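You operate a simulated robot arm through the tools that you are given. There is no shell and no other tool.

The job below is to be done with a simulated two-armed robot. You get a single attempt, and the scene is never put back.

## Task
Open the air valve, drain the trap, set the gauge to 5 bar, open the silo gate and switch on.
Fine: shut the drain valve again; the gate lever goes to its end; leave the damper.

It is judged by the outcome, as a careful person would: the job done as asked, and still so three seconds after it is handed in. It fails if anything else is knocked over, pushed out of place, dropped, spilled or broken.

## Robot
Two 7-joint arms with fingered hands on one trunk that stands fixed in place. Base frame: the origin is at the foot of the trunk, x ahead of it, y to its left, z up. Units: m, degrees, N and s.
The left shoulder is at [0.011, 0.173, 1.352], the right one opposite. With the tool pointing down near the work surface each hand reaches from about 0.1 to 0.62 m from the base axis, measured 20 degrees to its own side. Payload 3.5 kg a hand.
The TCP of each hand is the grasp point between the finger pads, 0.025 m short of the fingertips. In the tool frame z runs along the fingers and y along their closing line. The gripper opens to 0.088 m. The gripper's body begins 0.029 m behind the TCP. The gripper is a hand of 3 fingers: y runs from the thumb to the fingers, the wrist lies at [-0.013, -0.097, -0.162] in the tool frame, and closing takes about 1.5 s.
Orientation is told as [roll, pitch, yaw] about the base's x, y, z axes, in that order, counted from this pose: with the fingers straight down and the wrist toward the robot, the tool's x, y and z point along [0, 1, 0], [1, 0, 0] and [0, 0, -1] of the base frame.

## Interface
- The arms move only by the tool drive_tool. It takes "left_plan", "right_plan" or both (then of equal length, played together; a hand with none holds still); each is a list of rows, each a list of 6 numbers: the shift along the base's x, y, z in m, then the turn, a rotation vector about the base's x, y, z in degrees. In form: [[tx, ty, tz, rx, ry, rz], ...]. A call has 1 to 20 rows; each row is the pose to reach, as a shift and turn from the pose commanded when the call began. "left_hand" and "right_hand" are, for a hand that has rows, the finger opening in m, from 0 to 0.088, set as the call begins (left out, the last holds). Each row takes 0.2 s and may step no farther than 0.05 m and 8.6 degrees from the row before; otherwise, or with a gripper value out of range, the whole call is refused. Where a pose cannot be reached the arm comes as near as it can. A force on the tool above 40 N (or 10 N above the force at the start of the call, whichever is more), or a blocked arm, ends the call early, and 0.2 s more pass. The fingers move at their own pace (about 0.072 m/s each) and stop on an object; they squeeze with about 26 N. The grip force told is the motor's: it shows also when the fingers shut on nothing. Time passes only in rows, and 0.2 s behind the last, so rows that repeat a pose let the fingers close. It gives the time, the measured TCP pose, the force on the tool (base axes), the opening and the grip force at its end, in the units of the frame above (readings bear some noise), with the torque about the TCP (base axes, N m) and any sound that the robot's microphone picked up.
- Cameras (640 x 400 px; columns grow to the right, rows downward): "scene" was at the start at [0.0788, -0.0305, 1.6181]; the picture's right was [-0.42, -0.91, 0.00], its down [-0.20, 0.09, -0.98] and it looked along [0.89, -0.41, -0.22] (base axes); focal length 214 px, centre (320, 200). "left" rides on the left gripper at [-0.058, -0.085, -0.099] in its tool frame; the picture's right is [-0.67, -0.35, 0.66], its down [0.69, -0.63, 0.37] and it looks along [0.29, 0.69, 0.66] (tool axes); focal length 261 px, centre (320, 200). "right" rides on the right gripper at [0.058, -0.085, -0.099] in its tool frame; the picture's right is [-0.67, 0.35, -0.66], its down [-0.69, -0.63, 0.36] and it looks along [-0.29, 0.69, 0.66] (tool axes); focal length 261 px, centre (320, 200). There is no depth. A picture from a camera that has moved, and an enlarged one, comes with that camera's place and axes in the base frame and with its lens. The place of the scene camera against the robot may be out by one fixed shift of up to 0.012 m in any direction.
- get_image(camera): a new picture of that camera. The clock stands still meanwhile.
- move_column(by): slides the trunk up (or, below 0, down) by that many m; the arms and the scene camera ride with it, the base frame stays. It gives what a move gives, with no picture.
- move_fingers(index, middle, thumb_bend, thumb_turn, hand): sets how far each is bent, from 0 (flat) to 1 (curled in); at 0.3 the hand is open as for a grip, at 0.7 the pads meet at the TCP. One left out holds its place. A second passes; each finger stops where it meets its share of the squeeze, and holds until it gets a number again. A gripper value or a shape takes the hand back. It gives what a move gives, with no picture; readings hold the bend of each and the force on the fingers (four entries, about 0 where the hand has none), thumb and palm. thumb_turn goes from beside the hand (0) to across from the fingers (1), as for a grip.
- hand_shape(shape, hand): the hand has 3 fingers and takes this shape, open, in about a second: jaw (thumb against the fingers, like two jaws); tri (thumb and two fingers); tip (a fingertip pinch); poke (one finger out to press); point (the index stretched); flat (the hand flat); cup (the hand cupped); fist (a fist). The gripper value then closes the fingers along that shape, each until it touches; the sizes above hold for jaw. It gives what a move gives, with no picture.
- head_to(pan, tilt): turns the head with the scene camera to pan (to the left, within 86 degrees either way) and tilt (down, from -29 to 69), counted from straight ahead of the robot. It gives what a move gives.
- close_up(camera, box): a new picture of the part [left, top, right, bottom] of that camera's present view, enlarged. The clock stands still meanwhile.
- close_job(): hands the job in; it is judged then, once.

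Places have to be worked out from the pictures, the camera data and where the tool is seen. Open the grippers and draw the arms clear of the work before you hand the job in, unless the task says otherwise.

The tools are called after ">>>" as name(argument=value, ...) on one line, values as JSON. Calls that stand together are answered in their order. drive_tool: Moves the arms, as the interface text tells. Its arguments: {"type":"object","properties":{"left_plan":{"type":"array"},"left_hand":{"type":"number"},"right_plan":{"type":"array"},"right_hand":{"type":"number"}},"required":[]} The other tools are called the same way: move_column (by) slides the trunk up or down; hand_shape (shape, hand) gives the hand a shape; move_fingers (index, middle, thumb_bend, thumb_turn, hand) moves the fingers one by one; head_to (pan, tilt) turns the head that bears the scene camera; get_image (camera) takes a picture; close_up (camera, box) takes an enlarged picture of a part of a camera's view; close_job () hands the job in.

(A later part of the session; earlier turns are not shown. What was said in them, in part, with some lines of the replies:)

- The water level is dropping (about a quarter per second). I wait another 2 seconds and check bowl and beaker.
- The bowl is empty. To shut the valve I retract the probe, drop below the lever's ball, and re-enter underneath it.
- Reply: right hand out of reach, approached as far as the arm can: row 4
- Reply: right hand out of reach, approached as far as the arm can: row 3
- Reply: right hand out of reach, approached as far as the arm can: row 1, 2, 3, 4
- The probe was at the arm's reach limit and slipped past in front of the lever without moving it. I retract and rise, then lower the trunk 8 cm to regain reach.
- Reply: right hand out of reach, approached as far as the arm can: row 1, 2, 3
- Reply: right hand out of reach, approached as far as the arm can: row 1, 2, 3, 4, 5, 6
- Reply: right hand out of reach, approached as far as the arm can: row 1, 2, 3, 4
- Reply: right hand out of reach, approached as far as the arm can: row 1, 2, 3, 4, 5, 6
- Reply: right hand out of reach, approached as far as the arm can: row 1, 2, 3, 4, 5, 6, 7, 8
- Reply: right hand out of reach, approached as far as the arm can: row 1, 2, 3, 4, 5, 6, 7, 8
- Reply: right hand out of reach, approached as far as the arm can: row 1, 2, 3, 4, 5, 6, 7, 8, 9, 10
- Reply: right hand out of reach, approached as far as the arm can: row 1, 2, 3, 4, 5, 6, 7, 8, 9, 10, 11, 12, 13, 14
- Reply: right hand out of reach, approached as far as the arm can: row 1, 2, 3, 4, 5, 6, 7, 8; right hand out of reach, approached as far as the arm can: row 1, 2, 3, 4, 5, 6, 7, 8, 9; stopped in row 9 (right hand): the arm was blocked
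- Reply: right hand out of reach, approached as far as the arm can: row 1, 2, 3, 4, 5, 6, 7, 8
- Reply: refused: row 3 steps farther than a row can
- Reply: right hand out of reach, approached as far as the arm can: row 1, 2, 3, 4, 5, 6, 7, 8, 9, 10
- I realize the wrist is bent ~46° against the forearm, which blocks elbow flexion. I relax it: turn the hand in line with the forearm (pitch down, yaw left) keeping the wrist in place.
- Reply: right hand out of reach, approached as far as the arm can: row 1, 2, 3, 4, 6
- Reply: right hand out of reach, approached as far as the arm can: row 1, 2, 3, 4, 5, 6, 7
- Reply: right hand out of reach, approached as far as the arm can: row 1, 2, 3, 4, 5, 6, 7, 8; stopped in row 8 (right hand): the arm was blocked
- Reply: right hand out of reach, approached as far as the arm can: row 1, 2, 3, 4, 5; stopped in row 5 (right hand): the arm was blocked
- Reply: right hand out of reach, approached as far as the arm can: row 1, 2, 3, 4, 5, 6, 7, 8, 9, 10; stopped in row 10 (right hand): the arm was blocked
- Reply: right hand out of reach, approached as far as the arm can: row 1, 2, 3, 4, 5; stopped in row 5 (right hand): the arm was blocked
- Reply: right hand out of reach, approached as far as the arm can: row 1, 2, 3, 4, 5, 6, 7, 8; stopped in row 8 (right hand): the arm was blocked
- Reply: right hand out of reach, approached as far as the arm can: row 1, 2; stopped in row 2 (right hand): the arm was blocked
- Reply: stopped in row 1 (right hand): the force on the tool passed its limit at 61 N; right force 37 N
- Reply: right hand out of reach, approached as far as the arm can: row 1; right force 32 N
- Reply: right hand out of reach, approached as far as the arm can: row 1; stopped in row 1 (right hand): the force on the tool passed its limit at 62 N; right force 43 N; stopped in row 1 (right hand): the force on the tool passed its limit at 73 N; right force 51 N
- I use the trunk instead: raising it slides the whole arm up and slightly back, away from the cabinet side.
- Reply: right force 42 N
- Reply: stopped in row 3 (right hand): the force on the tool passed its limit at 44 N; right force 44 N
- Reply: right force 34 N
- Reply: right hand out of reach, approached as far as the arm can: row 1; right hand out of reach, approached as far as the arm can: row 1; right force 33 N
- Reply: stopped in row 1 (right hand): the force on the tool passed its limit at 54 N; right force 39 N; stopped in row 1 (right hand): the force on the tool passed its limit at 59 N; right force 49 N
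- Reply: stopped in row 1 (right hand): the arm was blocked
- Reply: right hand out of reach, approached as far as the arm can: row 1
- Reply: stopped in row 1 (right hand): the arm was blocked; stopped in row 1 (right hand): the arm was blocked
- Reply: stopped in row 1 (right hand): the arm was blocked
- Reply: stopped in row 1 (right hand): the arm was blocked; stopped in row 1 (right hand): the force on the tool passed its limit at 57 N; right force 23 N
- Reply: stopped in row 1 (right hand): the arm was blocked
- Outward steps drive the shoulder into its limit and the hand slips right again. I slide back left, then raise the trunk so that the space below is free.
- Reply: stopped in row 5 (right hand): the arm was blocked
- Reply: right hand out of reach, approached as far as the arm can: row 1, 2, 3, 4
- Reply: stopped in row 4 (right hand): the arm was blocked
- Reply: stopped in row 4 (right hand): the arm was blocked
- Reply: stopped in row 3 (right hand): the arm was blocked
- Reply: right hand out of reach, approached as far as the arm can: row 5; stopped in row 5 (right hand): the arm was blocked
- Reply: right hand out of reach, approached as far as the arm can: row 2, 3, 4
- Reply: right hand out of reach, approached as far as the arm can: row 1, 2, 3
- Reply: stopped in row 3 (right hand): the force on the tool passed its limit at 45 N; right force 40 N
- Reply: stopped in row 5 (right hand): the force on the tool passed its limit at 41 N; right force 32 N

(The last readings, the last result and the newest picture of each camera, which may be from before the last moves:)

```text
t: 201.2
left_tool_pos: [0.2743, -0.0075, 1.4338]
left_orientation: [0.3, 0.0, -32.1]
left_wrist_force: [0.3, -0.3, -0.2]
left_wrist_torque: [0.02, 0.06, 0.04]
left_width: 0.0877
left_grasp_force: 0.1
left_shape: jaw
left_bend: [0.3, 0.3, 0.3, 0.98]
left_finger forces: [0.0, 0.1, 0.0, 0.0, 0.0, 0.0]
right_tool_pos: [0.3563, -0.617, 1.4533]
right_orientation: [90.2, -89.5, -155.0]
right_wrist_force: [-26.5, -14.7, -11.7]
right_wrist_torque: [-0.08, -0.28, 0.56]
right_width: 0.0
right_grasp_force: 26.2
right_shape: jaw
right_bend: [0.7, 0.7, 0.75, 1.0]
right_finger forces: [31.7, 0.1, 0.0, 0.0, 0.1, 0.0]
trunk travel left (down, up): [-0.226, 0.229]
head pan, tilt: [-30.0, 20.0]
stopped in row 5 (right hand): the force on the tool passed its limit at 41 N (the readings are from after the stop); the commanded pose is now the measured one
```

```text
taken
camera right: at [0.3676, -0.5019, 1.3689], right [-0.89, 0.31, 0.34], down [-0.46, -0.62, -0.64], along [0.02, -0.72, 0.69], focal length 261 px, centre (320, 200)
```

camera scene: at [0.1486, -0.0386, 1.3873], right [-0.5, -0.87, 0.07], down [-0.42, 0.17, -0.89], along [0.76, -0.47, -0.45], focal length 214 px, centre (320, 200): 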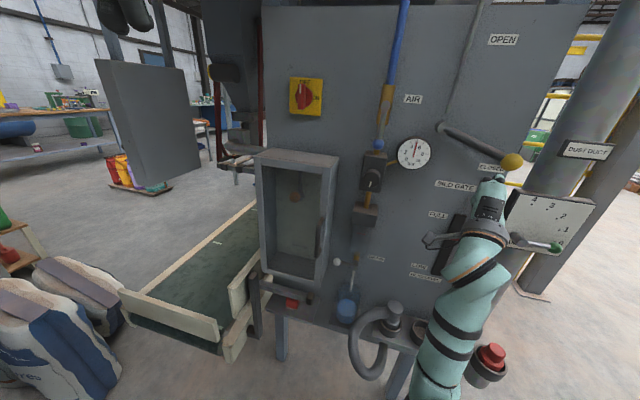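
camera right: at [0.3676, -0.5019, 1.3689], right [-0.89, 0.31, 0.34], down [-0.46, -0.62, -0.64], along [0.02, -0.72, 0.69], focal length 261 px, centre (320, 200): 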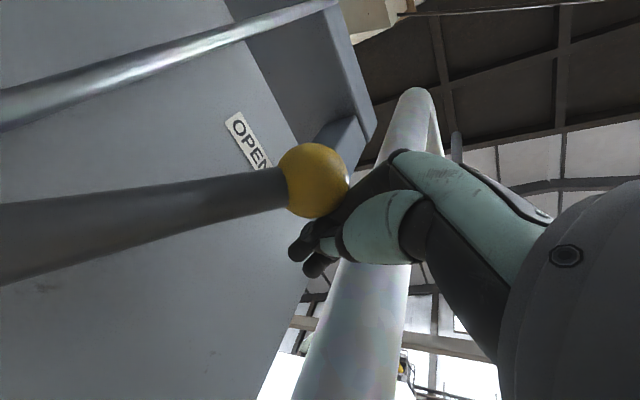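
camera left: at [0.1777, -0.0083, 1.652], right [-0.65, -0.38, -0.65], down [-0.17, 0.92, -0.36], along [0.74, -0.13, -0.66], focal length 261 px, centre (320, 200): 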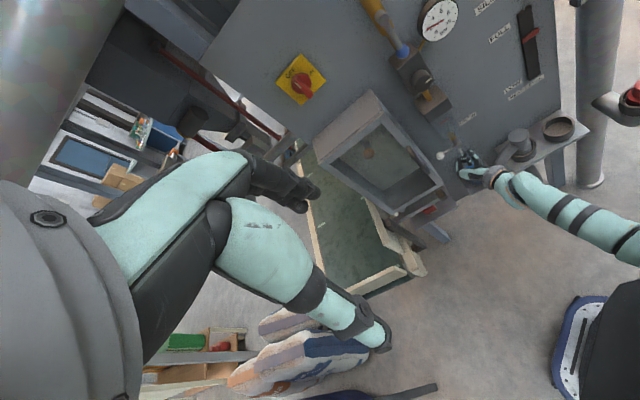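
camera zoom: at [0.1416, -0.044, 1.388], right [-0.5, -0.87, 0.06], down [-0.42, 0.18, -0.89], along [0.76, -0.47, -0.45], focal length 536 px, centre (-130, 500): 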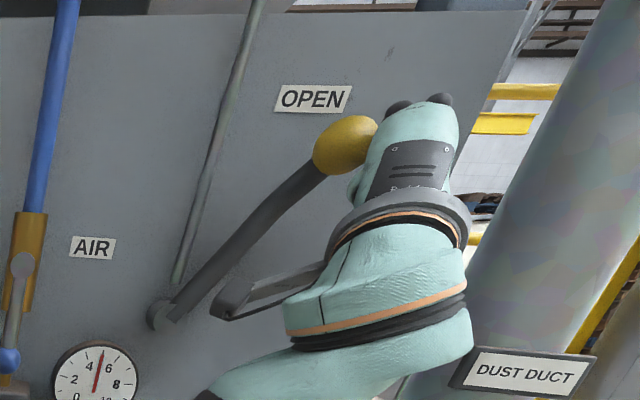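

The ball moved slightly farther and the reaction (≈32 N, right-down) is now squarely against an end stop. I ease off and measure the lever again.

>>> drive_tool(right_plan=[[-0.007, -0.0063, -0.008, 0, 0, 0], [-0.015, -0.0133, -0.02, 0, 0, 0], [-0.022, -0.0195, -0.03, 0, 0, 0]])

>>> close_up(camera="scene", box=[400, 0, 600, 160])

>>> get_image(camera="right")

```text
t: 202.0
left_tool_pos: [0.2792, -0.0039, 1.4326]
left_orientation: [-0.1, 0.1, -32.1]
left_wrist_force: [-1.1, -0.6, 0.0]
left_wrist_torque: [0.05, 0.02, 0.04]
left_width: 0.0876
left_grasp_force: 0.0
left_shape: jaw
left_bend: [0.3, 0.3, 0.3, 0.98]
left_finger forces: [0.0, 0.0, 0.0, 0.0, 0.0, 0.0]
right_tool_pos: [0.3459, -0.6303, 1.4242]
right_orientation: [-129.9, -89.9, 65.6]
right_wrist_force: [0.1, 0.5, 0.0]
right_wrist_torque: [-0.01, 0.02, 0.0]
right_width: 0.0002
right_grasp_force: 25.9
right_shape: jaw
right_bend: [0.7, 0.7, 0.75, 1.0]
right_finger forces: [0.1, 0.1, 0.1, 0.0, 0.0, 0.0]
trunk travel left (down, up): [-0.226, 0.229]
head pan, tilt: [-30.0, 20.0]
```

```text
2.50 times, centred on (500, 80) of scene
camera zoom: at [0.1482, -0.0392, 1.3873], right [-0.49, -0.87, 0.07], down [-0.42, 0.17, -0.89], along [0.76, -0.47, -0.45], focal length 536 px, centre (-130, 500)
```

zoom: 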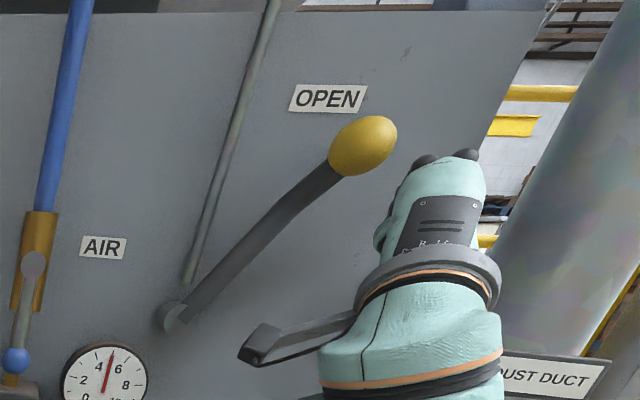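

```text
taken
camera right: at [0.3539, -0.516, 1.3396], right [-0.89, 0.3, 0.35], down [-0.46, -0.63, -0.63], along [0.03, -0.72, 0.7], focal length 261 px, centre (320, 200)
```

right: 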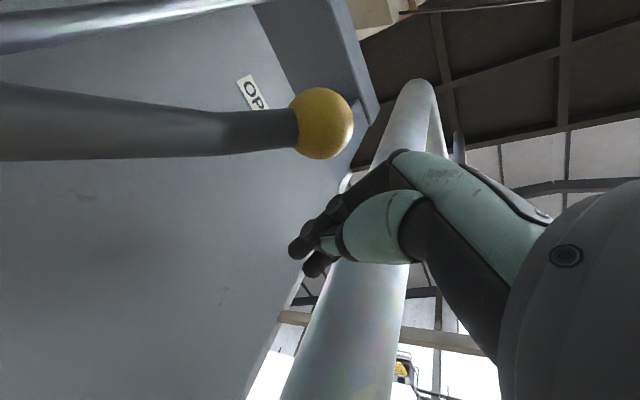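

After release the ball sits at a new, higher position than before (≈59°), so the first stop wasn't the end. I push a third time to see if it advances any farther.

>>> drive_tool(right_plan=[[0.006, 0.0053, 0.008, 0, 0, 0], [0.012, 0.0107, 0.017, 0, 0, 0], [0.018, 0.016, 0.026, 0, 0, 0], [0.023, 0.0205, 0.032, 0, 0, 0], [0.028, 0.025, 0.037, 0, 0, 0], [0.033, 0.0294, 0.042, 0, 0, 0]])

>>> drive_tool(right_plan=[[-0.007, -0.0063, -0.008, 0, 0, 0], [-0.015, -0.0133, -0.02, 0, 0, 0], [-0.022, -0.0195, -0.03, 0, 0, 0]])

>>> close_up(camera="scene", box=[400, 0, 600, 160])

```text
t: 203.1
left_tool_pos: [0.2755, -0.0072, 1.4336]
left_orientation: [0.3, -0.1, -31.9]
left_wrist_force: [0.7, 0.7, 0.1]
left_wrist_torque: [-0.05, 0.03, -0.03]
left_width: 0.0876
left_grasp_force: 0.1
left_shape: jaw
left_bend: [0.3, 0.3, 0.3, 0.98]
left_finger forces: [0.0, 0.0, 0.0, 0.1, 0.0, 0.0]
right_tool_pos: [0.3571, -0.6172, 1.4557]
right_orientation: [83.4, -89.5, -148.7]
right_wrist_force: [-23.5, -18.0, -6.5]
right_wrist_torque: [0.05, -0.22, 0.42]
right_width: 0.0002
right_grasp_force: 26.0
right_shape: jaw
right_bend: [0.7, 0.7, 0.76, 1.0]
right_finger forces: [28.5, 0.1, 0.1, 0.0, 0.0, 0.0]
trunk travel left (down, up): [-0.226, 0.229]
head pan, tilt: [-30.0, 20.0]
stopped in row 5 (right hand): the force on the tool passed its limit at 43 N (the readings are from after the stop); the commanded pose is now the measured one
```

```text
t: 203.9
left_tool_pos: [0.28, -0.0039, 1.432]
left_orientation: [0.1, 0.1, -32.0]
left_wrist_force: [-0.2, 0.3, 0.7]
left_wrist_torque: [0.0, 0.04, -0.01]
left_width: 0.0876
left_grasp_force: 0.0
left_shape: jaw
left_bend: [0.3, 0.3, 0.3, 0.98]
left_finger forces: [0.0, 0.0, 0.0, 0.1, 0.1, 0.0]
right_tool_pos: [0.3444, -0.6297, 1.4251]
right_orientation: [82.0, -90.0, -146.7]
right_wrist_force: [-0.1, 0.8, 0.2]
right_wrist_torque: [0.02, -0.01, 0.0]
right_width: 0.0
right_grasp_force: 26.3
right_shape: jaw
right_bend: [0.7, 0.7, 0.75, 1.0]
right_finger forces: [0.0, 0.0, 0.0, 0.0, 0.1, 0.0]
trunk travel left (down, up): [-0.226, 0.229]
head pan, tilt: [-30.0, 20.0]
```

```text
2.50 times, centred on (500, 80) of scene
camera zoom: at [0.1481, -0.0399, 1.3873], right [-0.49, -0.87, 0.07], down [-0.42, 0.17, -0.89], along [0.76, -0.47, -0.45], focal length 536 px, centre (-130, 500)
```

zoom: 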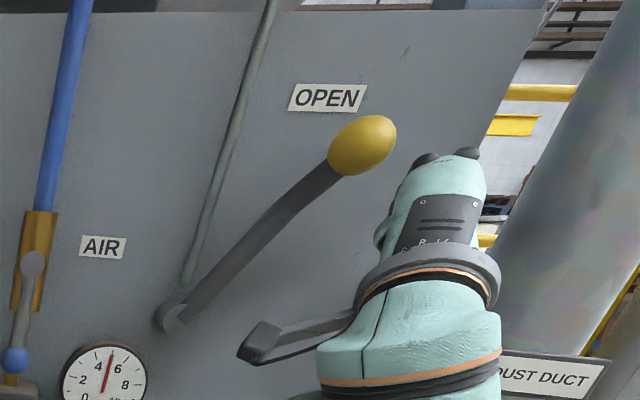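

No further advance: the gate lever is at its end (ball position unchanged after 43 N). I retract outward and downward away from it.

>>> drive_tool(right_plan=[[-0.006, 0.016, -0.01, 0, 0, 0], [-0.012, 0.034, -0.02, 0, 0, 0], [-0.018, 0.052, -0.03, 0, 0, 0], [-0.02, 0.07, -0.04, 0, 0, 0]])

>>> get_image(camera="scene")

```text
t: 204.9
left_tool_pos: [0.2823, -0.0015, 1.4319]
left_orientation: [-0.1, 0.2, -31.9]
left_wrist_force: [-0.1, -0.6, 0.2]
left_wrist_torque: [0.0, -0.04, 0.01]
left_width: 0.0877
left_grasp_force: 0.0
left_shape: jaw
left_bend: [0.3, 0.3, 0.3, 0.98]
left_finger forces: [0.0, 0.0, 0.1, 0.0, 0.1, 0.0]
right_tool_pos: [0.3246, -0.5577, 1.3866]
right_orientation: [124.9, -89.9, 170.4]
right_wrist_force: [0.8, -0.5, 0.3]
right_wrist_torque: [0.01, -0.01, 0.01]
right_width: 0.0
right_grasp_force: 26.3
right_shape: jaw
right_bend: [0.7, 0.7, 0.75, 1.0]
right_finger forces: [0.0, 0.0, 0.0, 0.0, 0.0, 0.1]
trunk travel left (down, up): [-0.226, 0.229]
head pan, tilt: [-30.0, 20.0]
```

```text
taken
camera scene: at [0.1493, -0.0376, 1.3872], right [-0.5, -0.87, 0.07], down [-0.42, 0.17, -0.89], along [0.76, -0.47, -0.45], focal length 214 px, centre (320, 200)
```

scene: 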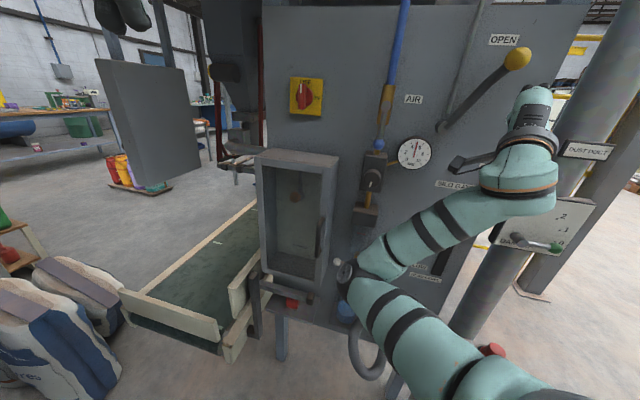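

The gate is at OPEN, gauge still at 5. Next the switch: I carry the hand left in front of the panel (out 0.13–0.15), turning it to heading −35°.

>>> drive_tool(right_plan=[[0.025, 0.03, -0.013, 0, 0, 3], [0.051, 0.0605, -0.0266, 0, 0, 6], [0.074, 0.09, -0.03, 0, 0, 9], [0.097, 0.119, -0.033, 0, 0, 12], [0.12, 0.1487, -0.0366, 0, 0, 15], [0.144, 0.172, -0.04, 0, 0, 18], [0.168, 0.196, -0.043, 0, 0, 21], [0.1912, 0.2189, -0.0466, 0, 0, 24], [0.214, 0.239, -0.05, 0, 0, 27], [0.236, 0.259, -0.053, 0, 0, 30], [0.2584, 0.2787, -0.0566, 0, 0, 30]])

>>> get_image(camera="scene")

>>> get_image(camera="right")

```text
t: 207.3
left_tool_pos: [0.2815, -0.0024, 1.4326]
left_orientation: [-0.1, 0.2, -32.1]
left_wrist_force: [0.5, -0.2, -0.2]
left_wrist_torque: [-0.02, 0.02, 0.01]
left_width: 0.0879
left_grasp_force: 0.1
left_shape: jaw
left_bend: [0.3, 0.3, 0.3, 0.98]
left_finger forces: [0.1, 0.0, 0.1, 0.1, 0.0, 0.0]
right_tool_pos: [0.5797, -0.2985, 1.3374]
right_orientation: [-153.9, -87.9, 116.1]
right_wrist_force: [0.1, 0.6, 0.0]
right_wrist_torque: [0.0, 0.0, 0.02]
right_width: 0.0
right_grasp_force: 26.4
right_shape: jaw
right_bend: [0.7, 0.7, 0.75, 1.0]
right_finger forces: [0.0, 0.0, 0.0, 0.0, 0.1, 0.0]
trunk travel left (down, up): [-0.226, 0.229]
head pan, tilt: [-30.0, 20.0]
```

```text
taken
camera scene: at [0.1496, -0.038, 1.3872], right [-0.5, -0.87, 0.07], down [-0.42, 0.17, -0.89], along [0.76, -0.47, -0.45], focal length 214 px, centre (320, 200)
```

scene: 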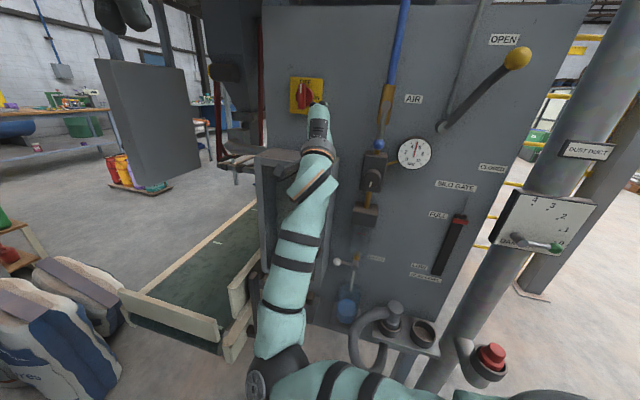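

```text
taken
camera right: at [0.5384, -0.1959, 1.2487], right [-0.93, -0.12, 0.34], down [-0.12, -0.79, -0.6], along [0.34, -0.61, 0.72], focal length 261 px, centre (320, 200)
```

right: 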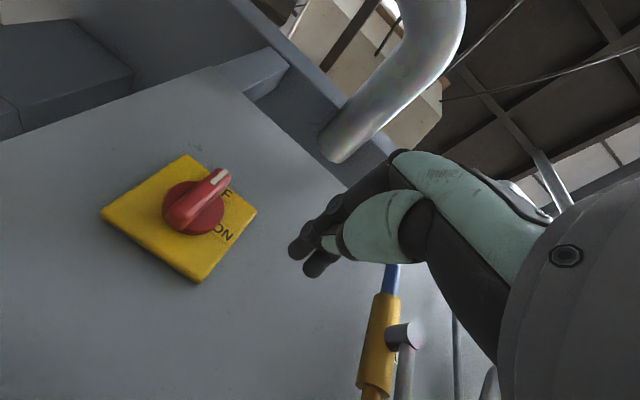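

Excellent: the switch is in clear view: bar vertical at s ≈ −0.318, z ≈ 1.368, mark at OFF. I'll turn it clockwise by pushing its lower end to the left; first I move in to its right-hand side.

>>> drive_tool(right_plan=[[0.025, -0.0025, 0.004, 0, 0, 0], [0.0512, -0.0049, 0.0086, 0, 0, 0], [0.068, -0.0235, 0.0086, 0, 0, 0], [0.0844, -0.0422, 0.0086, 0, 0, 0]])

>>> get_image(camera="right")

>>> close_up(camera="left", box=[220, 0, 420, 140])

```text
t: 208.3
left_tool_pos: [0.2823, -0.0031, 1.4313]
left_orientation: [0.1, 0.2, -31.9]
left_wrist_force: [-1.0, -0.3, 0.8]
left_wrist_torque: [0.0, -0.02, -0.02]
left_width: 0.0878
left_grasp_force: 0.1
left_shape: jaw
left_bend: [0.3, 0.3, 0.3, 0.98]
left_finger forces: [0.1, 0.0, 0.1, 0.0, 0.0, 0.0]
right_tool_pos: [0.6689, -0.3218, 1.3392]
right_orientation: [82.1, -89.8, -116.7]
right_wrist_force: [0.8, 0.3, -0.2]
right_wrist_torque: [-0.01, 0.0, -0.01]
right_width: 0.0
right_grasp_force: 26.3
right_shape: jaw
right_bend: [0.7, 0.7, 0.75, 1.0]
right_finger forces: [0.0, 0.1, 0.1, 0.0, 0.1, 0.0]
trunk travel left (down, up): [-0.226, 0.229]
head pan, tilt: [-30.0, 20.0]
```

```text
taken
camera right: at [0.6206, -0.2174, 1.2533], right [-0.92, -0.18, 0.35], down [-0.09, -0.77, -0.63], along [0.38, -0.61, 0.69], focal length 261 px, centre (320, 200)
```

right: 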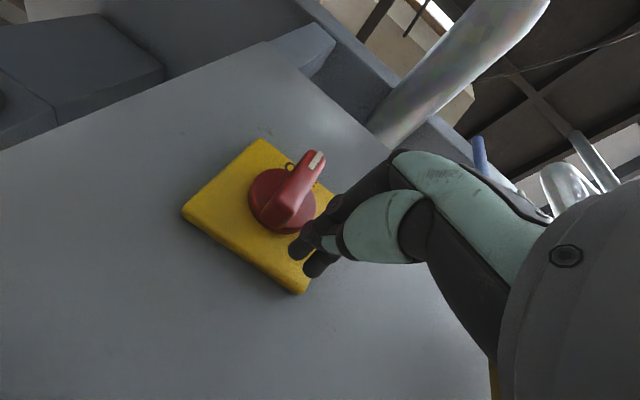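

```text
2.86 times, centred on (320, 70) of left
camera zoom: at [0.1794, -0.0082, 1.5319], right [-0.65, -0.38, -0.65], down [-0.17, 0.92, -0.36], along [0.74, -0.12, -0.66], focal length 745 px, centre (320, 571)
```

zoom: 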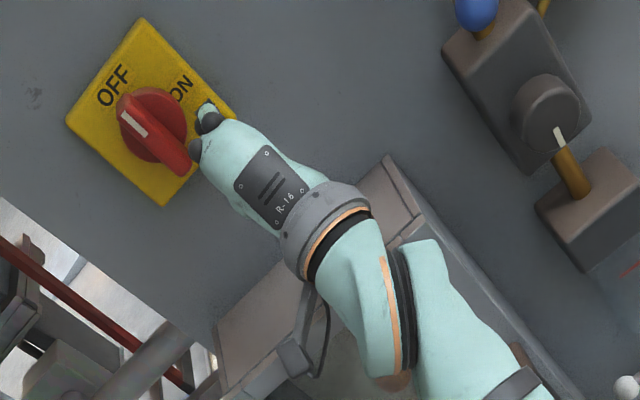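

The left view shows my probe right beside the lower half of the red bar. I push left along the clockwise arc, watching the force.

>>> drive_tool(right_plan=[[0.0067, -0.0075, -0.003, 0, 0, 0], [0.0127, -0.0022, -0.008, 0, 0, 0], [0.0187, 0.0031, -0.012, 0, 0, 0], [0.0254, 0.0091, -0.012, 0, 0, 0]])

>>> get_image(camera="right")

>>> close_up(camera="left", box=[220, 0, 420, 140])

```text
t: 209.3
left_tool_pos: [0.2797, -0.0021, 1.4323]
left_orientation: [-0.1, 0.1, -32.0]
left_wrist_force: [-0.1, -0.3, -0.3]
left_wrist_torque: [0.01, 0.03, 0.02]
left_width: 0.0877
left_grasp_force: 0.1
left_shape: jaw
left_bend: [0.3, 0.3, 0.3, 0.98]
left_finger forces: [0.1, 0.0, 0.0, 0.1, 0.1, 0.1]
right_tool_pos: [0.6928, -0.3157, 1.3254]
right_orientation: [80.1, -89.9, -114.8]
right_wrist_force: [-9.9, 1.3, -12.0]
right_wrist_torque: [-0.08, -0.12, -0.07]
right_width: 0.0
right_grasp_force: 26.2
right_shape: jaw
right_bend: [0.7, 0.7, 0.75, 1.0]
right_finger forces: [0.9, 0.0, 0.0, 0.1, 0.0, 0.0]
trunk travel left (down, up): [-0.226, 0.229]
head pan, tilt: [-30.0, 20.0]
```

```text
taken
camera right: at [0.6444, -0.2107, 1.2404], right [-0.92, -0.18, 0.35], down [-0.09, -0.77, -0.63], along [0.38, -0.61, 0.69], focal length 261 px, centre (320, 200)
```

right: 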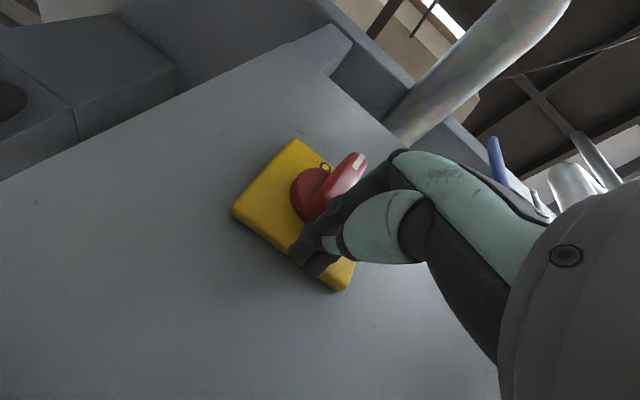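

```text
2.86 times, centred on (320, 70) of left
camera zoom: at [0.1772, -0.008, 1.532], right [-0.65, -0.38, -0.66], down [-0.17, 0.92, -0.36], along [0.74, -0.12, -0.66], focal length 745 px, centre (320, 571)
```

zoom: 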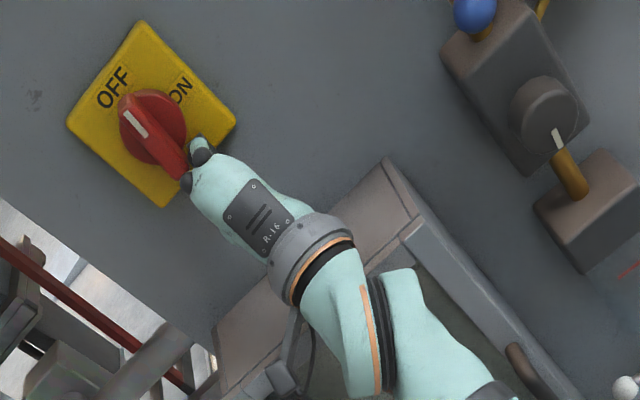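

The probe slid under the bar's lower end without turning it. I back off right, come up ~1 cm, and push again at the side of the lower end.

>>> drive_tool(right_plan=[[0, 0, -0.004, 0, 0, 0], [-0.0134, -0.012, -0.002, 0, 0, 0], [-0.0254, -0.0226, 0.0116, 0, 0, 0], [-0.0202, -0.018, 0.0116, 0, 0, 0], [-0.0149, -0.0132, 0.0085, 0, 0, 0], [-0.0092, -0.0082, 0.0078, 0, 0, 0]])

>>> close_up(camera="left", box=[220, 0, 420, 140])

>>> get_image(camera="right")

```text
t: 210.7
left_tool_pos: [0.2804, -0.0017, 1.4321]
left_orientation: [-0.1, 0.1, -32.1]
left_wrist_force: [0.2, 0.3, 0.7]
left_wrist_torque: [0.04, 0.05, -0.01]
left_width: 0.0874
left_grasp_force: 0.1
left_shape: jaw
left_bend: [0.3, 0.3, 0.3, 0.98]
left_finger forces: [0.1, 0.0, 0.1, 0.0, 0.0, 0.1]
right_tool_pos: [0.6842, -0.3226, 1.3339]
right_orientation: [120.9, -90.0, -155.6]
right_wrist_force: [-0.2, -0.3, 0.0]
right_wrist_torque: [0.02, -0.01, 0.0]
right_width: 0.0
right_grasp_force: 26.1
right_shape: jaw
right_bend: [0.7, 0.7, 0.75, 1.0]
right_finger forces: [0.0, 0.0, 0.1, 0.1, 0.0, 0.1]
trunk travel left (down, up): [-0.226, 0.229]
head pan, tilt: [-30.0, 20.0]
```

```text
2.86 times, centred on (320, 70) of left
camera zoom: at [0.1781, -0.0074, 1.5321], right [-0.65, -0.38, -0.65], down [-0.17, 0.92, -0.36], along [0.74, -0.13, -0.66], focal length 745 px, centre (320, 571)
```

zoom: 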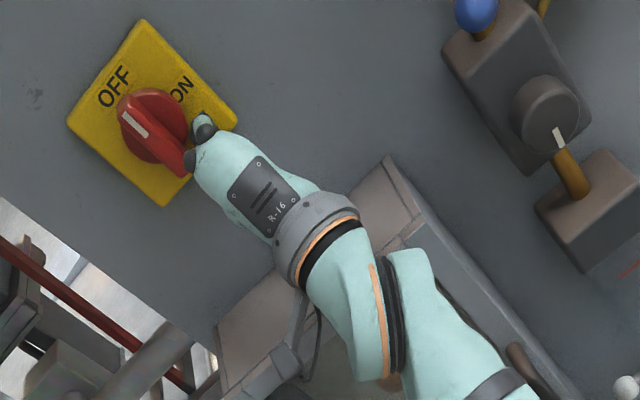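

```text
taken
camera right: at [0.6349, -0.2179, 1.2487], right [-0.92, -0.18, 0.35], down [-0.09, -0.77, -0.63], along [0.38, -0.61, 0.69], focal length 261 px, centre (320, 200)
```

right: 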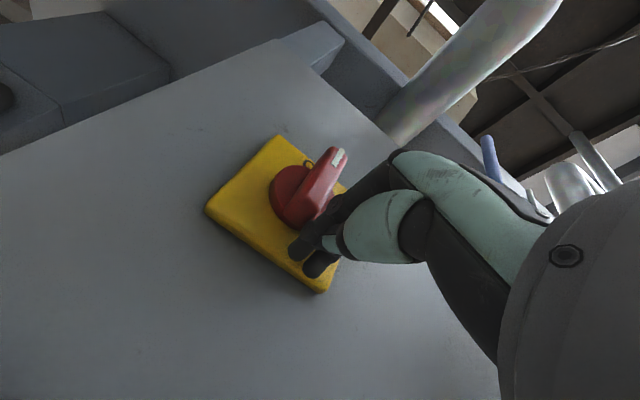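

No contact yet; the bar is a little farther left than I assumed. I continue left in small steps at this height.

>>> drive_tool(right_plan=[[0.0045, 0.004, 0.0005, 0, 0, 0], [0.009, 0.008, 0.001, 0, 0, 0], [0.0134, 0.012, 0.002, 0, 0, 0]])

>>> close_up(camera="left", box=[220, 0, 420, 140])

>>> get_image(camera="right")

```text
t: 211.5
left_tool_pos: [0.2836, -0.0019, 1.4314]
left_orientation: [-0.1, 0.1, -32.0]
left_wrist_force: [-0.1, -0.2, 0.2]
left_wrist_torque: [0.0, -0.02, 0.01]
left_width: 0.0877
left_grasp_force: 0.1
left_shape: jaw
left_bend: [0.3, 0.3, 0.3, 0.98]
left_finger forces: [0.0, 0.0, 0.0, 0.0, 0.0, 0.0]
right_tool_pos: [0.6998, -0.3079, 1.3332]
right_orientation: [3.2, -89.9, -38.0]
right_wrist_force: [-4.0, 3.0, -11.5]
right_wrist_torque: [0.08, 0.09, -0.02]
right_width: 0.0
right_grasp_force: 25.4
right_shape: jaw
right_bend: [0.7, 0.7, 0.74, 1.0]
right_finger forces: [0.1, 0.1, 0.0, 0.1, 32.0, 0.1]
trunk travel left (down, up): [-0.226, 0.229]
head pan, tilt: [-30.0, 20.0]
```

```text
2.86 times, centred on (320, 70) of left
camera zoom: at [0.1801, -0.0068, 1.5317], right [-0.65, -0.38, -0.65], down [-0.17, 0.92, -0.36], along [0.74, -0.12, -0.66], focal length 745 px, centre (320, 571)
```

zoom: 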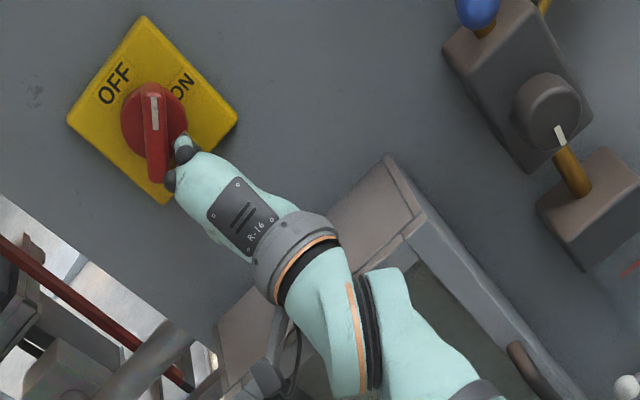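

```text
taken
camera right: at [0.6502, -0.2041, 1.2484], right [-0.92, -0.18, 0.35], down [-0.09, -0.77, -0.63], along [0.38, -0.61, 0.69], focal length 261 px, centre (320, 200)
```

right: 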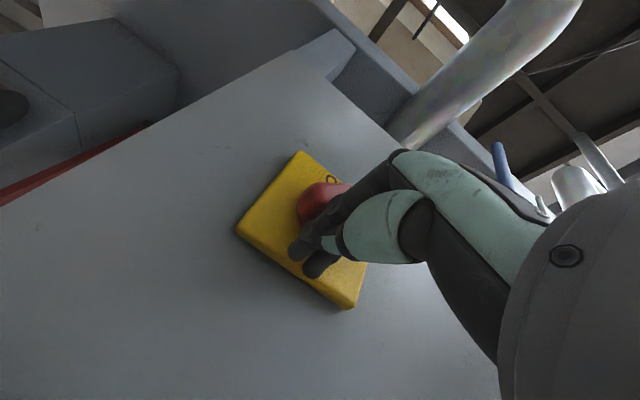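

The switch has begun to turn clockwise (about 35–40°). I continue left and up to bring it to ON.

>>> drive_tool(right_plan=[[0.0045, 0.004, 0.002, 0, 0, 0], [0.009, 0.008, 0.005, 0, 0, 0], [0.012, 0.0106, 0.01, 0, 0, 0], [0.0134, 0.012, 0.015, 0, 0, 0]])

>>> close_up(camera="left", box=[220, 0, 420, 140])

>>> get_image(camera="right")

```text
t: 212.3
left_tool_pos: [0.2831, -0.0015, 1.4312]
left_orientation: [-0.1, 0.2, -31.9]
left_wrist_force: [0.1, 0.5, 0.0]
left_wrist_torque: [-0.01, 0.01, 0.02]
left_width: 0.0875
left_grasp_force: 0.2
left_shape: jaw
left_bend: [0.3, 0.3, 0.3, 0.98]
left_finger forces: [0.0, 0.1, 0.0, 0.0, 0.1, 0.0]
right_tool_pos: [0.7114, -0.2984, 1.3364]
right_orientation: [-5.8, -89.4, -28.8]
right_wrist_force: [-9.9, 7.8, -21.8]
right_wrist_torque: [-0.14, -0.54, -0.11]
right_width: 0.0
right_grasp_force: 26.1
right_shape: jaw
right_bend: [0.7, 0.7, 0.76, 1.0]
right_finger forces: [0.0, 22.9, 0.0, 0.0, 0.0, 0.0]
trunk travel left (down, up): [-0.226, 0.229]
head pan, tilt: [-30.0, 20.0]
stopped in row 3 (right hand): the force on the tool passed its limit at 46 N (the readings are from after the stop); the commanded pose is now the measured one
```

```text
2.86 times, centred on (320, 70) of left
camera zoom: at [0.1801, -0.0067, 1.5319], right [-0.65, -0.38, -0.65], down [-0.17, 0.92, -0.36], along [0.74, -0.13, -0.66], focal length 745 px, centre (320, 571)
```

zoom: 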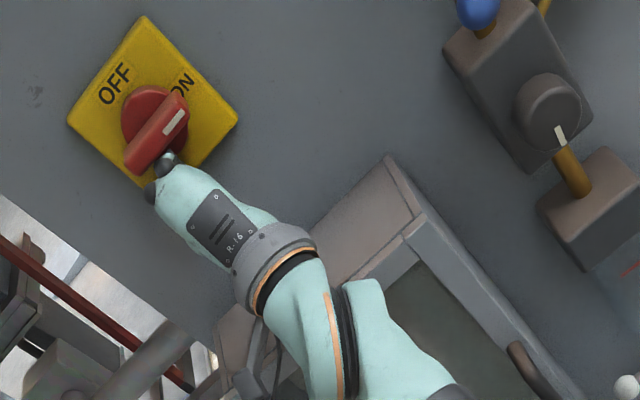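

```text
taken
camera right: at [0.6622, -0.1939, 1.2529], right [-0.92, -0.18, 0.36], down [-0.09, -0.77, -0.63], along [0.39, -0.61, 0.69], focal length 261 px, centre (320, 200)
```

right: 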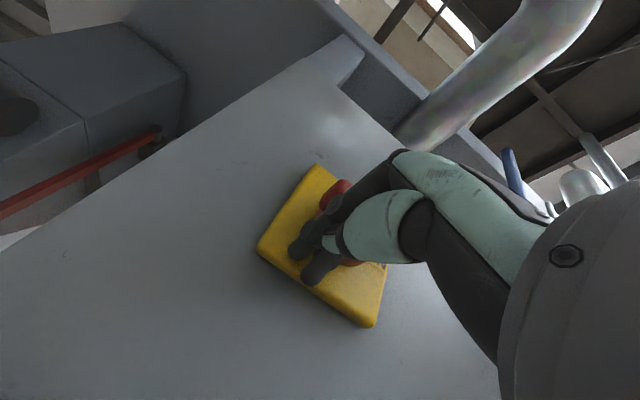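

The switch bar is now horizontal with its mark at ON, and it hit its stop (46 N). I ease down and retract straight out.

>>> drive_tool(right_plan=[[0, 0, -0.012, 0, 0, 0], [-0.008, 0.009, -0.018, 0, 0, 0], [-0.024, 0.027, -0.018, 0, 0, 0], [-0.045, 0.05, -0.015, 0, 0, 0], [-0.065, 0.073, -0.01, 0, 0, 0]])

>>> get_image(camera="right")

>>> close_up(camera="left", box=[220, 0, 420, 140])

>>> get_image(camera="scene")

```text
t: 213.7
left_tool_pos: [0.2814, -0.003, 1.431]
left_orientation: [0.0, 0.1, -31.9]
left_wrist_force: [-0.5, 0.7, -0.1]
left_wrist_torque: [0.03, 0.0, 0.01]
left_width: 0.0874
left_grasp_force: 0.1
left_shape: jaw
left_bend: [0.3, 0.3, 0.3, 0.98]
left_finger forces: [0.1, 0.0, 0.0, 0.0, 0.1, 0.0]
right_tool_pos: [0.6579, -0.3037, 1.3427]
right_orientation: [171.3, -88.7, 149.2]
right_wrist_force: [-0.1, 0.0, -0.2]
right_wrist_torque: [0.0, 0.0, -0.02]
right_width: 0.0001
right_grasp_force: 25.9
right_shape: jaw
right_bend: [0.7, 0.7, 0.76, 1.0]
right_finger forces: [0.1, 0.0, 0.1, 0.0, 0.1, 0.0]
right hand out of reach, approached as far as the arm can: row 4, 5
trunk travel left (down, up): [-0.226, 0.229]
head pan, tilt: [-30.0, 20.0]
stopped in row 5 (right hand): the arm was blocked; the commanded pose is now the measured one
```

```text
taken
camera right: at [0.6185, -0.1969, 1.2557], right [-0.94, -0.09, 0.33], down [-0.14, -0.77, -0.62], along [0.31, -0.63, 0.71], focal length 261 px, centre (320, 200)
```

right: 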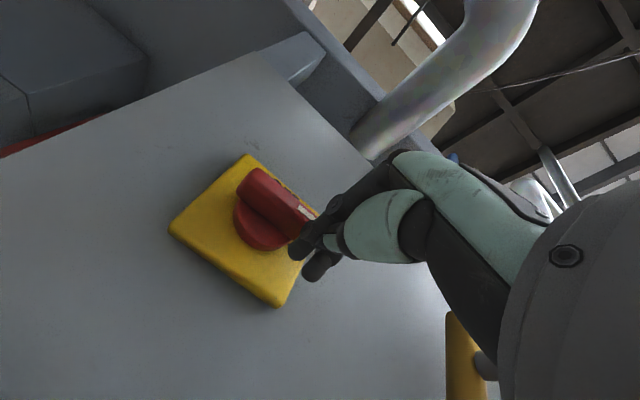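

```text
2.86 times, centred on (320, 70) of left
camera zoom: at [0.1786, -0.0069, 1.532], right [-0.65, -0.38, -0.65], down [-0.17, 0.92, -0.36], along [0.74, -0.13, -0.66], focal length 745 px, centre (320, 571)
```

zoom: 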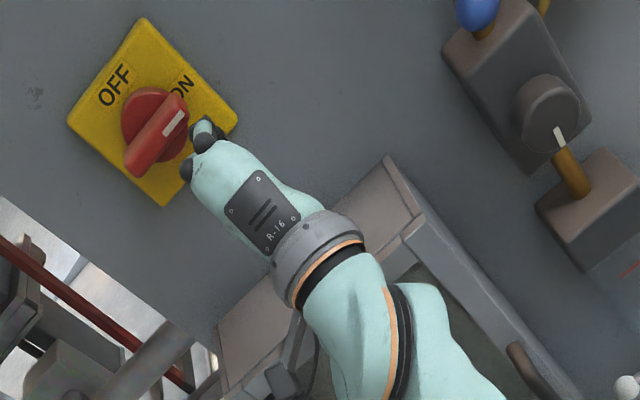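

```text
taken
camera scene: at [0.1492, -0.0381, 1.3872], right [-0.5, -0.87, 0.07], down [-0.42, 0.17, -0.89], along [0.76, -0.47, -0.45], focal length 214 px, centre (320, 200)
```

scene: 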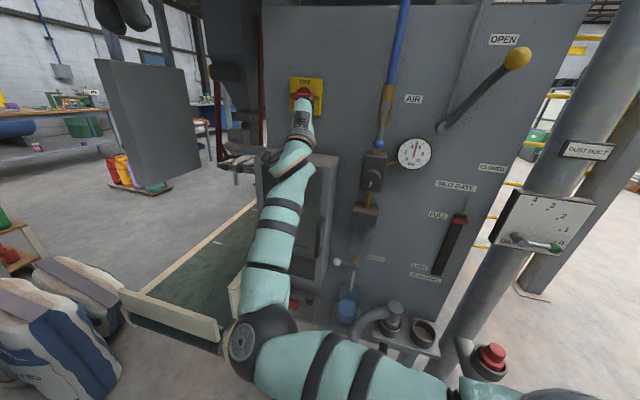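

The switch is at ON. The retract got cut short with the hand just below the bar's right end (out 0.08), so I first lower it slightly, then pull back along the way it came.

>>> drive_tool(right_plan=[[-0.003, 0, -0.01, 0, 0, 0]])

>>> drive_tool(right_plan=[[-0.012, 0.002, -0.002, 0, 0, 0], [-0.026, 0.006, -0.002, 0, 0, 0]])

>>> close_up(camera="left", box=[220, 0, 420, 140])

```text
t: 214.1
left_tool_pos: [0.2812, -0.0021, 1.4316]
left_orientation: [0.0, 0.0, -31.9]
left_wrist_force: [0.1, -0.5, -0.1]
left_wrist_torque: [-0.01, 0.04, -0.02]
left_width: 0.0876
left_grasp_force: 0.1
left_shape: jaw
left_bend: [0.3, 0.3, 0.3, 0.98]
left_finger forces: [0.0, 0.1, 0.2, 0.1, 0.0, 0.1]
right_tool_pos: [0.6528, -0.3082, 1.3354]
right_orientation: [164.8, -88.4, 155.2]
right_wrist_force: [0.3, -0.4, -1.1]
right_wrist_torque: [0.01, 0.0, -0.03]
right_width: 0.0
right_grasp_force: 26.1
right_shape: jaw
right_bend: [0.7, 0.7, 0.76, 1.0]
right_finger forces: [0.0, 0.1, 0.0, 0.1, 0.0, 0.0]
trunk travel left (down, up): [-0.226, 0.229]
head pan, tilt: [-30.0, 20.0]
```

```text
t: 214.9
left_tool_pos: [0.2814, -0.0023, 1.4322]
left_orientation: [0.0, 0.1, -32.0]
left_wrist_force: [0.0, -0.5, 0.4]
left_wrist_torque: [-0.01, 0.02, 0.01]
left_width: 0.0878
left_grasp_force: 0.2
left_shape: jaw
left_bend: [0.3, 0.3, 0.3, 0.98]
left_finger forces: [0.1, 0.0, 0.1, 0.0, 0.0, 0.1]
right_tool_pos: [0.6193, -0.3258, 1.342]
right_orientation: [171.7, -87.6, 145.6]
right_wrist_force: [-0.1, 0.2, -0.3]
right_wrist_torque: [0.02, 0.01, 0.0]
right_width: 0.0001
right_grasp_force: 26.5
right_shape: jaw
right_bend: [0.7, 0.7, 0.76, 1.0]
right_finger forces: [0.0, 0.0, 0.0, 0.0, 0.0, 0.0]
trunk travel left (down, up): [-0.226, 0.229]
head pan, tilt: [-30.0, 20.0]
stopped in row 2 (right hand): the arm was blocked; the commanded pose is now the measured one
```

```text
2.86 times, centred on (320, 70) of left
camera zoom: at [0.1787, -0.007, 1.532], right [-0.65, -0.38, -0.65], down [-0.17, 0.92, -0.36], along [0.74, -0.13, -0.66], focal length 745 px, centre (320, 571)
```

zoom: 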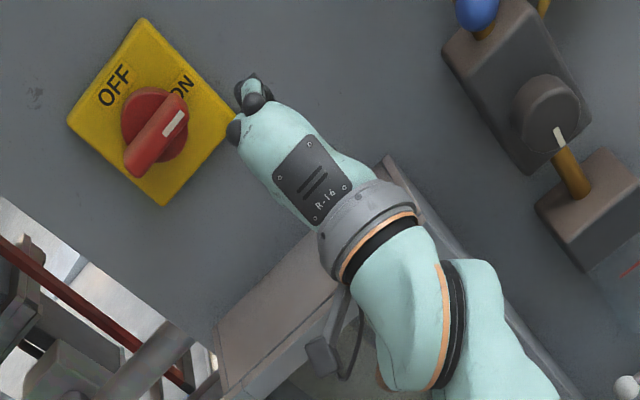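

The hand is clear of the switch. I retrace the path I came on (mostly −x, drifting right at growing distance from the panel).

>>> drive_tool(right_plan=[[-0.017, -0.001, 0, 0, 0, 0], [-0.035, -0.003, 0, 0, 0, 0], [-0.053, -0.006, 0, 0, 0, 0]])

>>> get_image(camera="scene")

```text
t: 215.7
left_tool_pos: [0.2802, -0.0022, 1.4327]
left_orientation: [0.0, 0.1, -31.9]
left_wrist_force: [0.2, -0.5, -0.8]
left_wrist_torque: [-0.01, 0.03, 0.04]
left_width: 0.0876
left_grasp_force: 0.1
left_shape: jaw
left_bend: [0.3, 0.3, 0.3, 0.98]
left_finger forces: [0.1, 0.0, 0.0, 0.0, 0.0, 0.0]
right_tool_pos: [0.5626, -0.338, 1.345]
right_orientation: [167.7, -87.0, 148.7]
right_wrist_force: [-0.6, -0.4, -0.7]
right_wrist_torque: [-0.02, 0.0, -0.01]
right_width: 0.0
right_grasp_force: 25.7
right_shape: jaw
right_bend: [0.7, 0.7, 0.76, 1.0]
right_finger forces: [0.0, 0.0, 0.0, 0.0, 0.0, 0.1]
trunk travel left (down, up): [-0.226, 0.229]
head pan, tilt: [-30.0, 20.0]
```

```text
taken
camera scene: at [0.1488, -0.0383, 1.3873], right [-0.5, -0.87, 0.07], down [-0.42, 0.17, -0.89], along [0.76, -0.47, -0.45], focal length 214 px, centre (320, 200)
```

scene: 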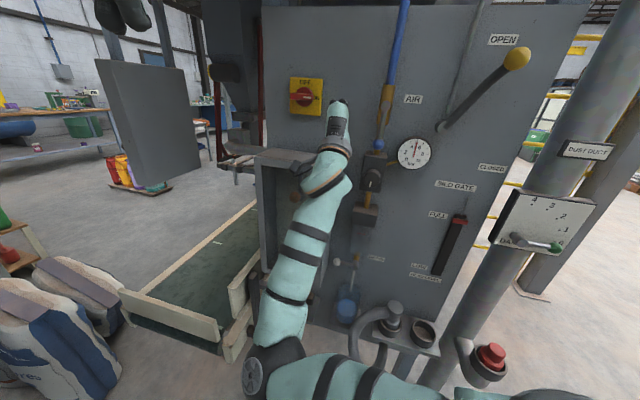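

Clear and tracking. I retract farther, up and out to about 0.22 m from the panel.

>>> drive_tool(right_plan=[[-0.016, 0.006, 0.012, 0, 0, 0], [-0.032, 0.014, 0.025, 0, 0, 0], [-0.05, 0.024, 0.038, 0, 0, 0], [-0.066, 0.034, 0.05, 0, 0, 0], [-0.082, 0.046, 0.062, 0, 0, 0], [-0.098, 0.058, 0.075, 0, 0, 0]])

>>> get_image(camera="scene")

```text
t: 217.1
left_tool_pos: [0.2808, -0.0018, 1.4319]
left_orientation: [0.1, 0.1, -31.8]
left_wrist_force: [0.2, 1.2, 0.5]
left_wrist_torque: [0.03, 0.02, 0.01]
left_width: 0.0875
left_grasp_force: 0.1
left_shape: jaw
left_bend: [0.3, 0.3, 0.3, 0.98]
left_finger forces: [0.1, 0.1, 0.1, 0.0, 0.0, 0.0]
right_tool_pos: [0.4622, -0.2923, 1.4254]
right_orientation: [171.4, -86.1, 142.8]
right_wrist_force: [-0.1, 0.2, 0.6]
right_wrist_torque: [0.0, 0.01, -0.03]
right_width: 0.0
right_grasp_force: 25.2
right_shape: jaw
right_bend: [0.7, 0.7, 0.76, 1.0]
right_finger forces: [0.0, 0.0, 0.0, 0.0, 0.0, 0.0]
trunk travel left (down, up): [-0.226, 0.229]
head pan, tilt: [-30.0, 20.0]
```

```text
taken
camera scene: at [0.1487, -0.0378, 1.3873], right [-0.5, -0.87, 0.07], down [-0.42, 0.17, -0.89], along [0.76, -0.47, -0.45], focal length 214 px, centre (320, 200)
```

scene: 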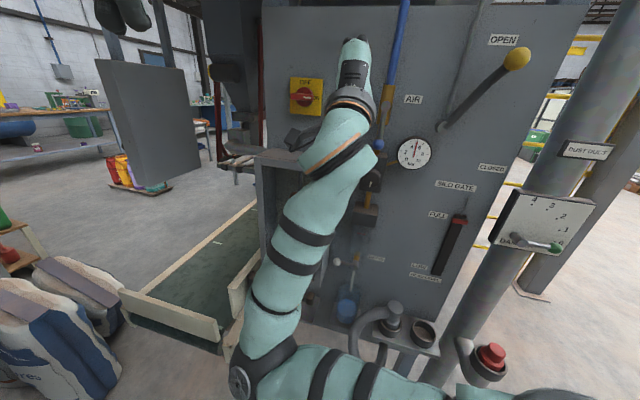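

All controls look right: switch ON, lever at OPEN, gauge at 5, drain shut. I raise the trunk to draw both arms up, then open the right hand.

>>> move_column(by=0.15)

>>> drive_tool(right_plan=[[0, 0, 0, 0, 0, 0], [-0.01, 0.01, 0, 0, 0, 0], [-0.02, 0.02, 0, 0, 0, 0], [-0.03, 0.03, 0, 0, 0, 0], [-0.04, 0.04, 0, 0, 0, 0], [-0.04, 0.04, 0, 0, 0, 0]], right_hand=0.088)

>>> get_image(camera="scene")

>>> get_image(camera="left")

```text
t: 218.8
left_tool_pos: [0.2811, -0.0015, 1.5814]
left_orientation: [-0.1, 0.1, -32.1]
left_wrist_force: [-0.5, 1.4, 0.1]
left_wrist_torque: [-0.01, 0.01, 0.0]
left_width: 0.0876
left_grasp_force: 0.2
left_shape: jaw
left_bend: [0.3, 0.3, 0.3, 0.98]
left_finger forces: [0.0, 0.1, 0.1, 0.1, 0.0, 0.0]
right_tool_pos: [0.4709, -0.2694, 1.5648]
right_orientation: [172.4, -87.8, 145.4]
right_wrist_force: [-0.5, -0.2, -0.3]
right_wrist_torque: [-0.01, -0.02, -0.03]
right_width: 0.0001
right_grasp_force: 26.3
right_shape: jaw
right_bend: [0.7, 0.7, 0.76, 1.0]
right_finger forces: [0.1, 0.0, 0.0, 0.0, 0.0, 0.0]
trunk travel left (down, up): [-0.376, 0.079]
head pan, tilt: [-30.0, 20.0]
```

```text
t: 220.2
left_tool_pos: [0.2814, -0.0027, 1.5818]
left_orientation: [0.0, 0.1, -31.8]
left_wrist_force: [0.2, -1.0, 0.2]
left_wrist_torque: [0.02, -0.03, -0.04]
left_width: 0.0876
left_grasp_force: 0.2
left_shape: jaw
left_bend: [0.3, 0.3, 0.3, 0.98]
left_finger forces: [0.0, 0.0, 0.0, 0.1, 0.0, 0.0]
right_tool_pos: [0.424, -0.2496, 1.5755]
right_orientation: [177.2, -85.5, 136.7]
right_wrist_force: [-0.1, 0.9, -0.2]
right_wrist_torque: [-0.02, 0.02, 0.03]
right_width: 0.088
right_grasp_force: 0.0
right_shape: jaw
right_bend: [0.3, 0.3, 0.3, 0.98]
right_finger forces: [0.1, 0.0, 0.1, 0.0, 0.0, 0.1]
trunk travel left (down, up): [-0.376, 0.079]
head pan, tilt: [-30.0, 20.0]
```

```text
taken
camera scene: at [0.0829, -0.0381, 1.5544], right [-0.5, -0.87, 0.01], down [-0.31, 0.17, -0.93], along [0.81, -0.47, -0.36], focal length 214 px, centre (320, 200)
```

scene: 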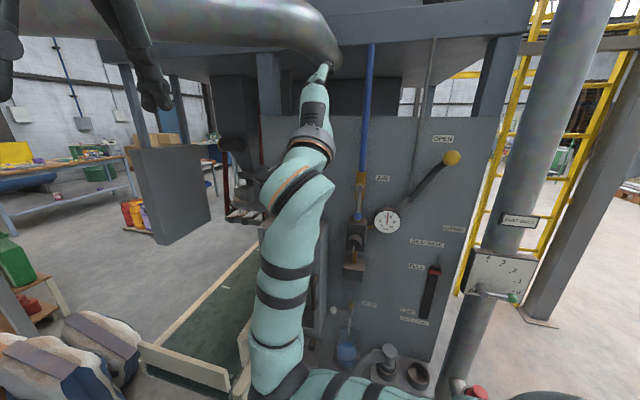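

```text
taken
camera left: at [0.1785, -0.0069, 1.6821], right [-0.65, -0.38, -0.65], down [-0.17, 0.92, -0.36], along [0.74, -0.13, -0.66], focal length 261 px, centre (320, 200)
```

left: 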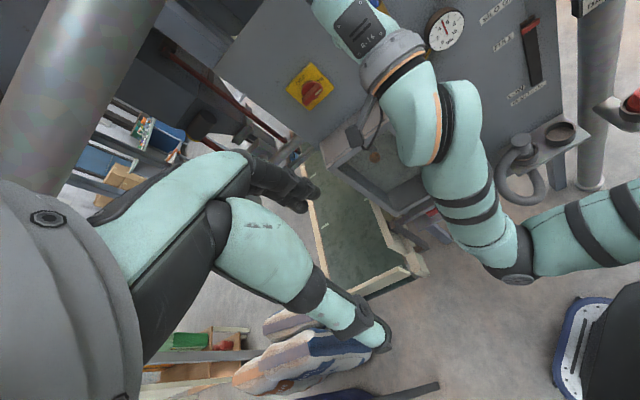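

Both grippers are open and the arms stand clear (0.28 m from the panel). I make a final inspection of every control.

>>> close_up(camera="scene", box=[340, 130, 500, 250])

>>> close_up(camera="scene", box=[310, 230, 470, 360])

>>> close_up(camera="scene", box=[365, 200, 415, 240])

>>> close_up(camera="left", box=[270, 40, 370, 120])

>>> close_up(camera="scene", box=[440, 190, 560, 330])

```text
3.33 times, centred on (420, 190) of scene
camera zoom: at [0.0829, -0.0381, 1.5544], right [-0.5, -0.87, 0.01], down [-0.31, 0.17, -0.93], along [0.81, -0.47, -0.36], focal length 715 px, centre (-13, 233)
```

zoom: 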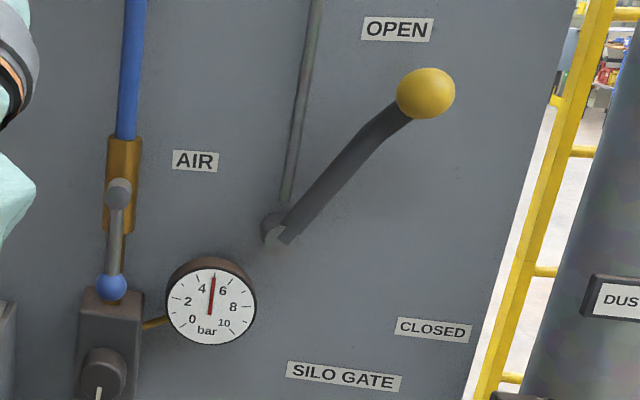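

```text
3.08 times, centred on (390, 295) of scene
camera zoom: at [0.0829, -0.0381, 1.5544], right [-0.5, -0.87, 0.01], down [-0.31, 0.17, -0.93], along [0.81, -0.47, -0.36], focal length 660 px, centre (105, -92)
```

zoom: 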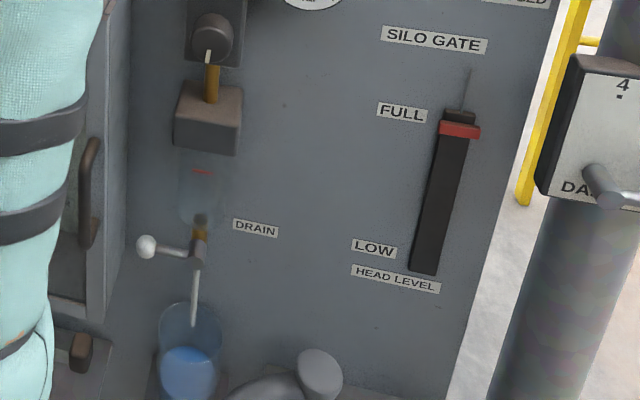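

```text
10.00 times, centred on (390, 220) of scene
camera zoom: at [0.0829, -0.0381, 1.5544], right [-0.5, -0.87, 0.01], down [-0.31, 0.17, -0.93], along [0.81, -0.47, -0.36], focal length 2145 px, centre (-380, 0)
```

zoom: 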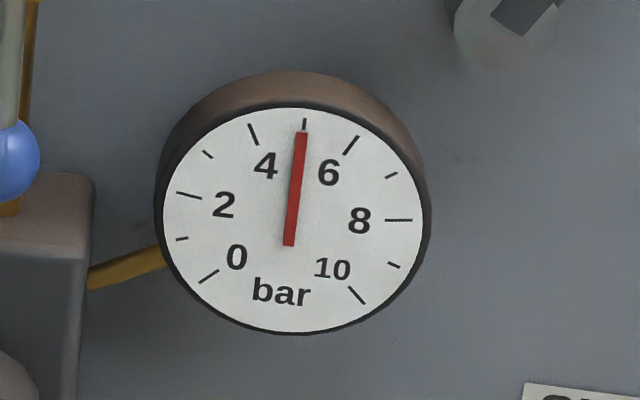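

```text
5.00 times, centred on (320, 80) of left
camera zoom: at [0.1785, -0.0069, 1.6821], right [-0.65, -0.38, -0.65], down [-0.17, 0.92, -0.36], along [0.74, -0.13, -0.66], focal length 1303 px, centre (320, 800)
```

zoom: 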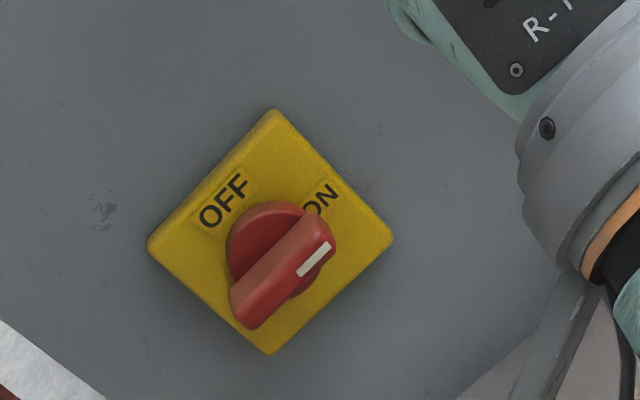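

```text
2.86 times, centred on (500, 260) of scene
camera zoom: at [0.0829, -0.0381, 1.5544], right [-0.5, -0.87, 0.01], down [-0.31, 0.17, -0.93], along [0.81, -0.47, -0.36], focal length 613 px, centre (-194, 29)
```

zoom: 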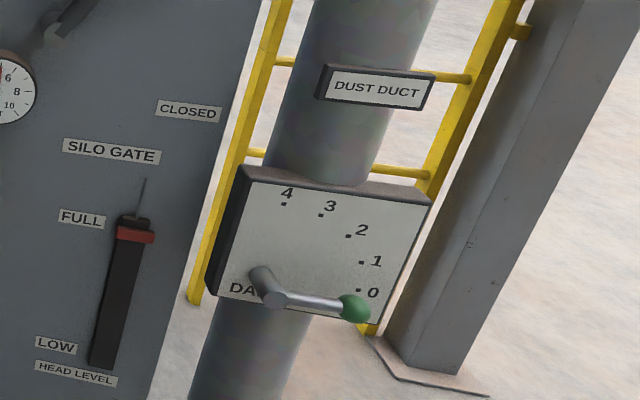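

Final check: air lever is along its pipe, trap empty with the drain lever shut, and the beaker is undisturbed. The gauge is on 5 bar, the gate lever is at its OPEN stop, the switch is at ON, and the damper is untouched at 0. Both grippers are open and the arms are clear, so I hand the job in.

>>> close_job()

```text
The job is handed in.
```

The job is handed in, with every item done as asked at my last check.

- **Air valve:** open, with the lever along its pipe and against the stop.
- **Trap:** drained into the beaker until the bowl was empty. The drain valve is shut again, with its lever horizontal and against the stop.
- **Gauge:** set to 5 bar, and it stayed there after I let go of the knob.
- **Silo gate:** the lever is at its end, next to OPEN. A third push moved it no further. The head-level marker has since risen to FULL.
- **Switch:** on, against its stop.
- **Damper:** not touched, still at 0.

**Contacts along the way:** the right arm bumped things several times while I was working around its reach limits.
- It touched the cabinet handle lightly.
- It pressed on the cabinet's left side (peak about 73 N) and on its top (peak about 59 N).
- It pushed the air lever against its open stop (about 57 N).

I saw nothing moved or damaged by these contacts afterwards. The beaker was never touched. Both grippers are open, with the right hand about 0.28 m in front of the panel and the left hand well back.
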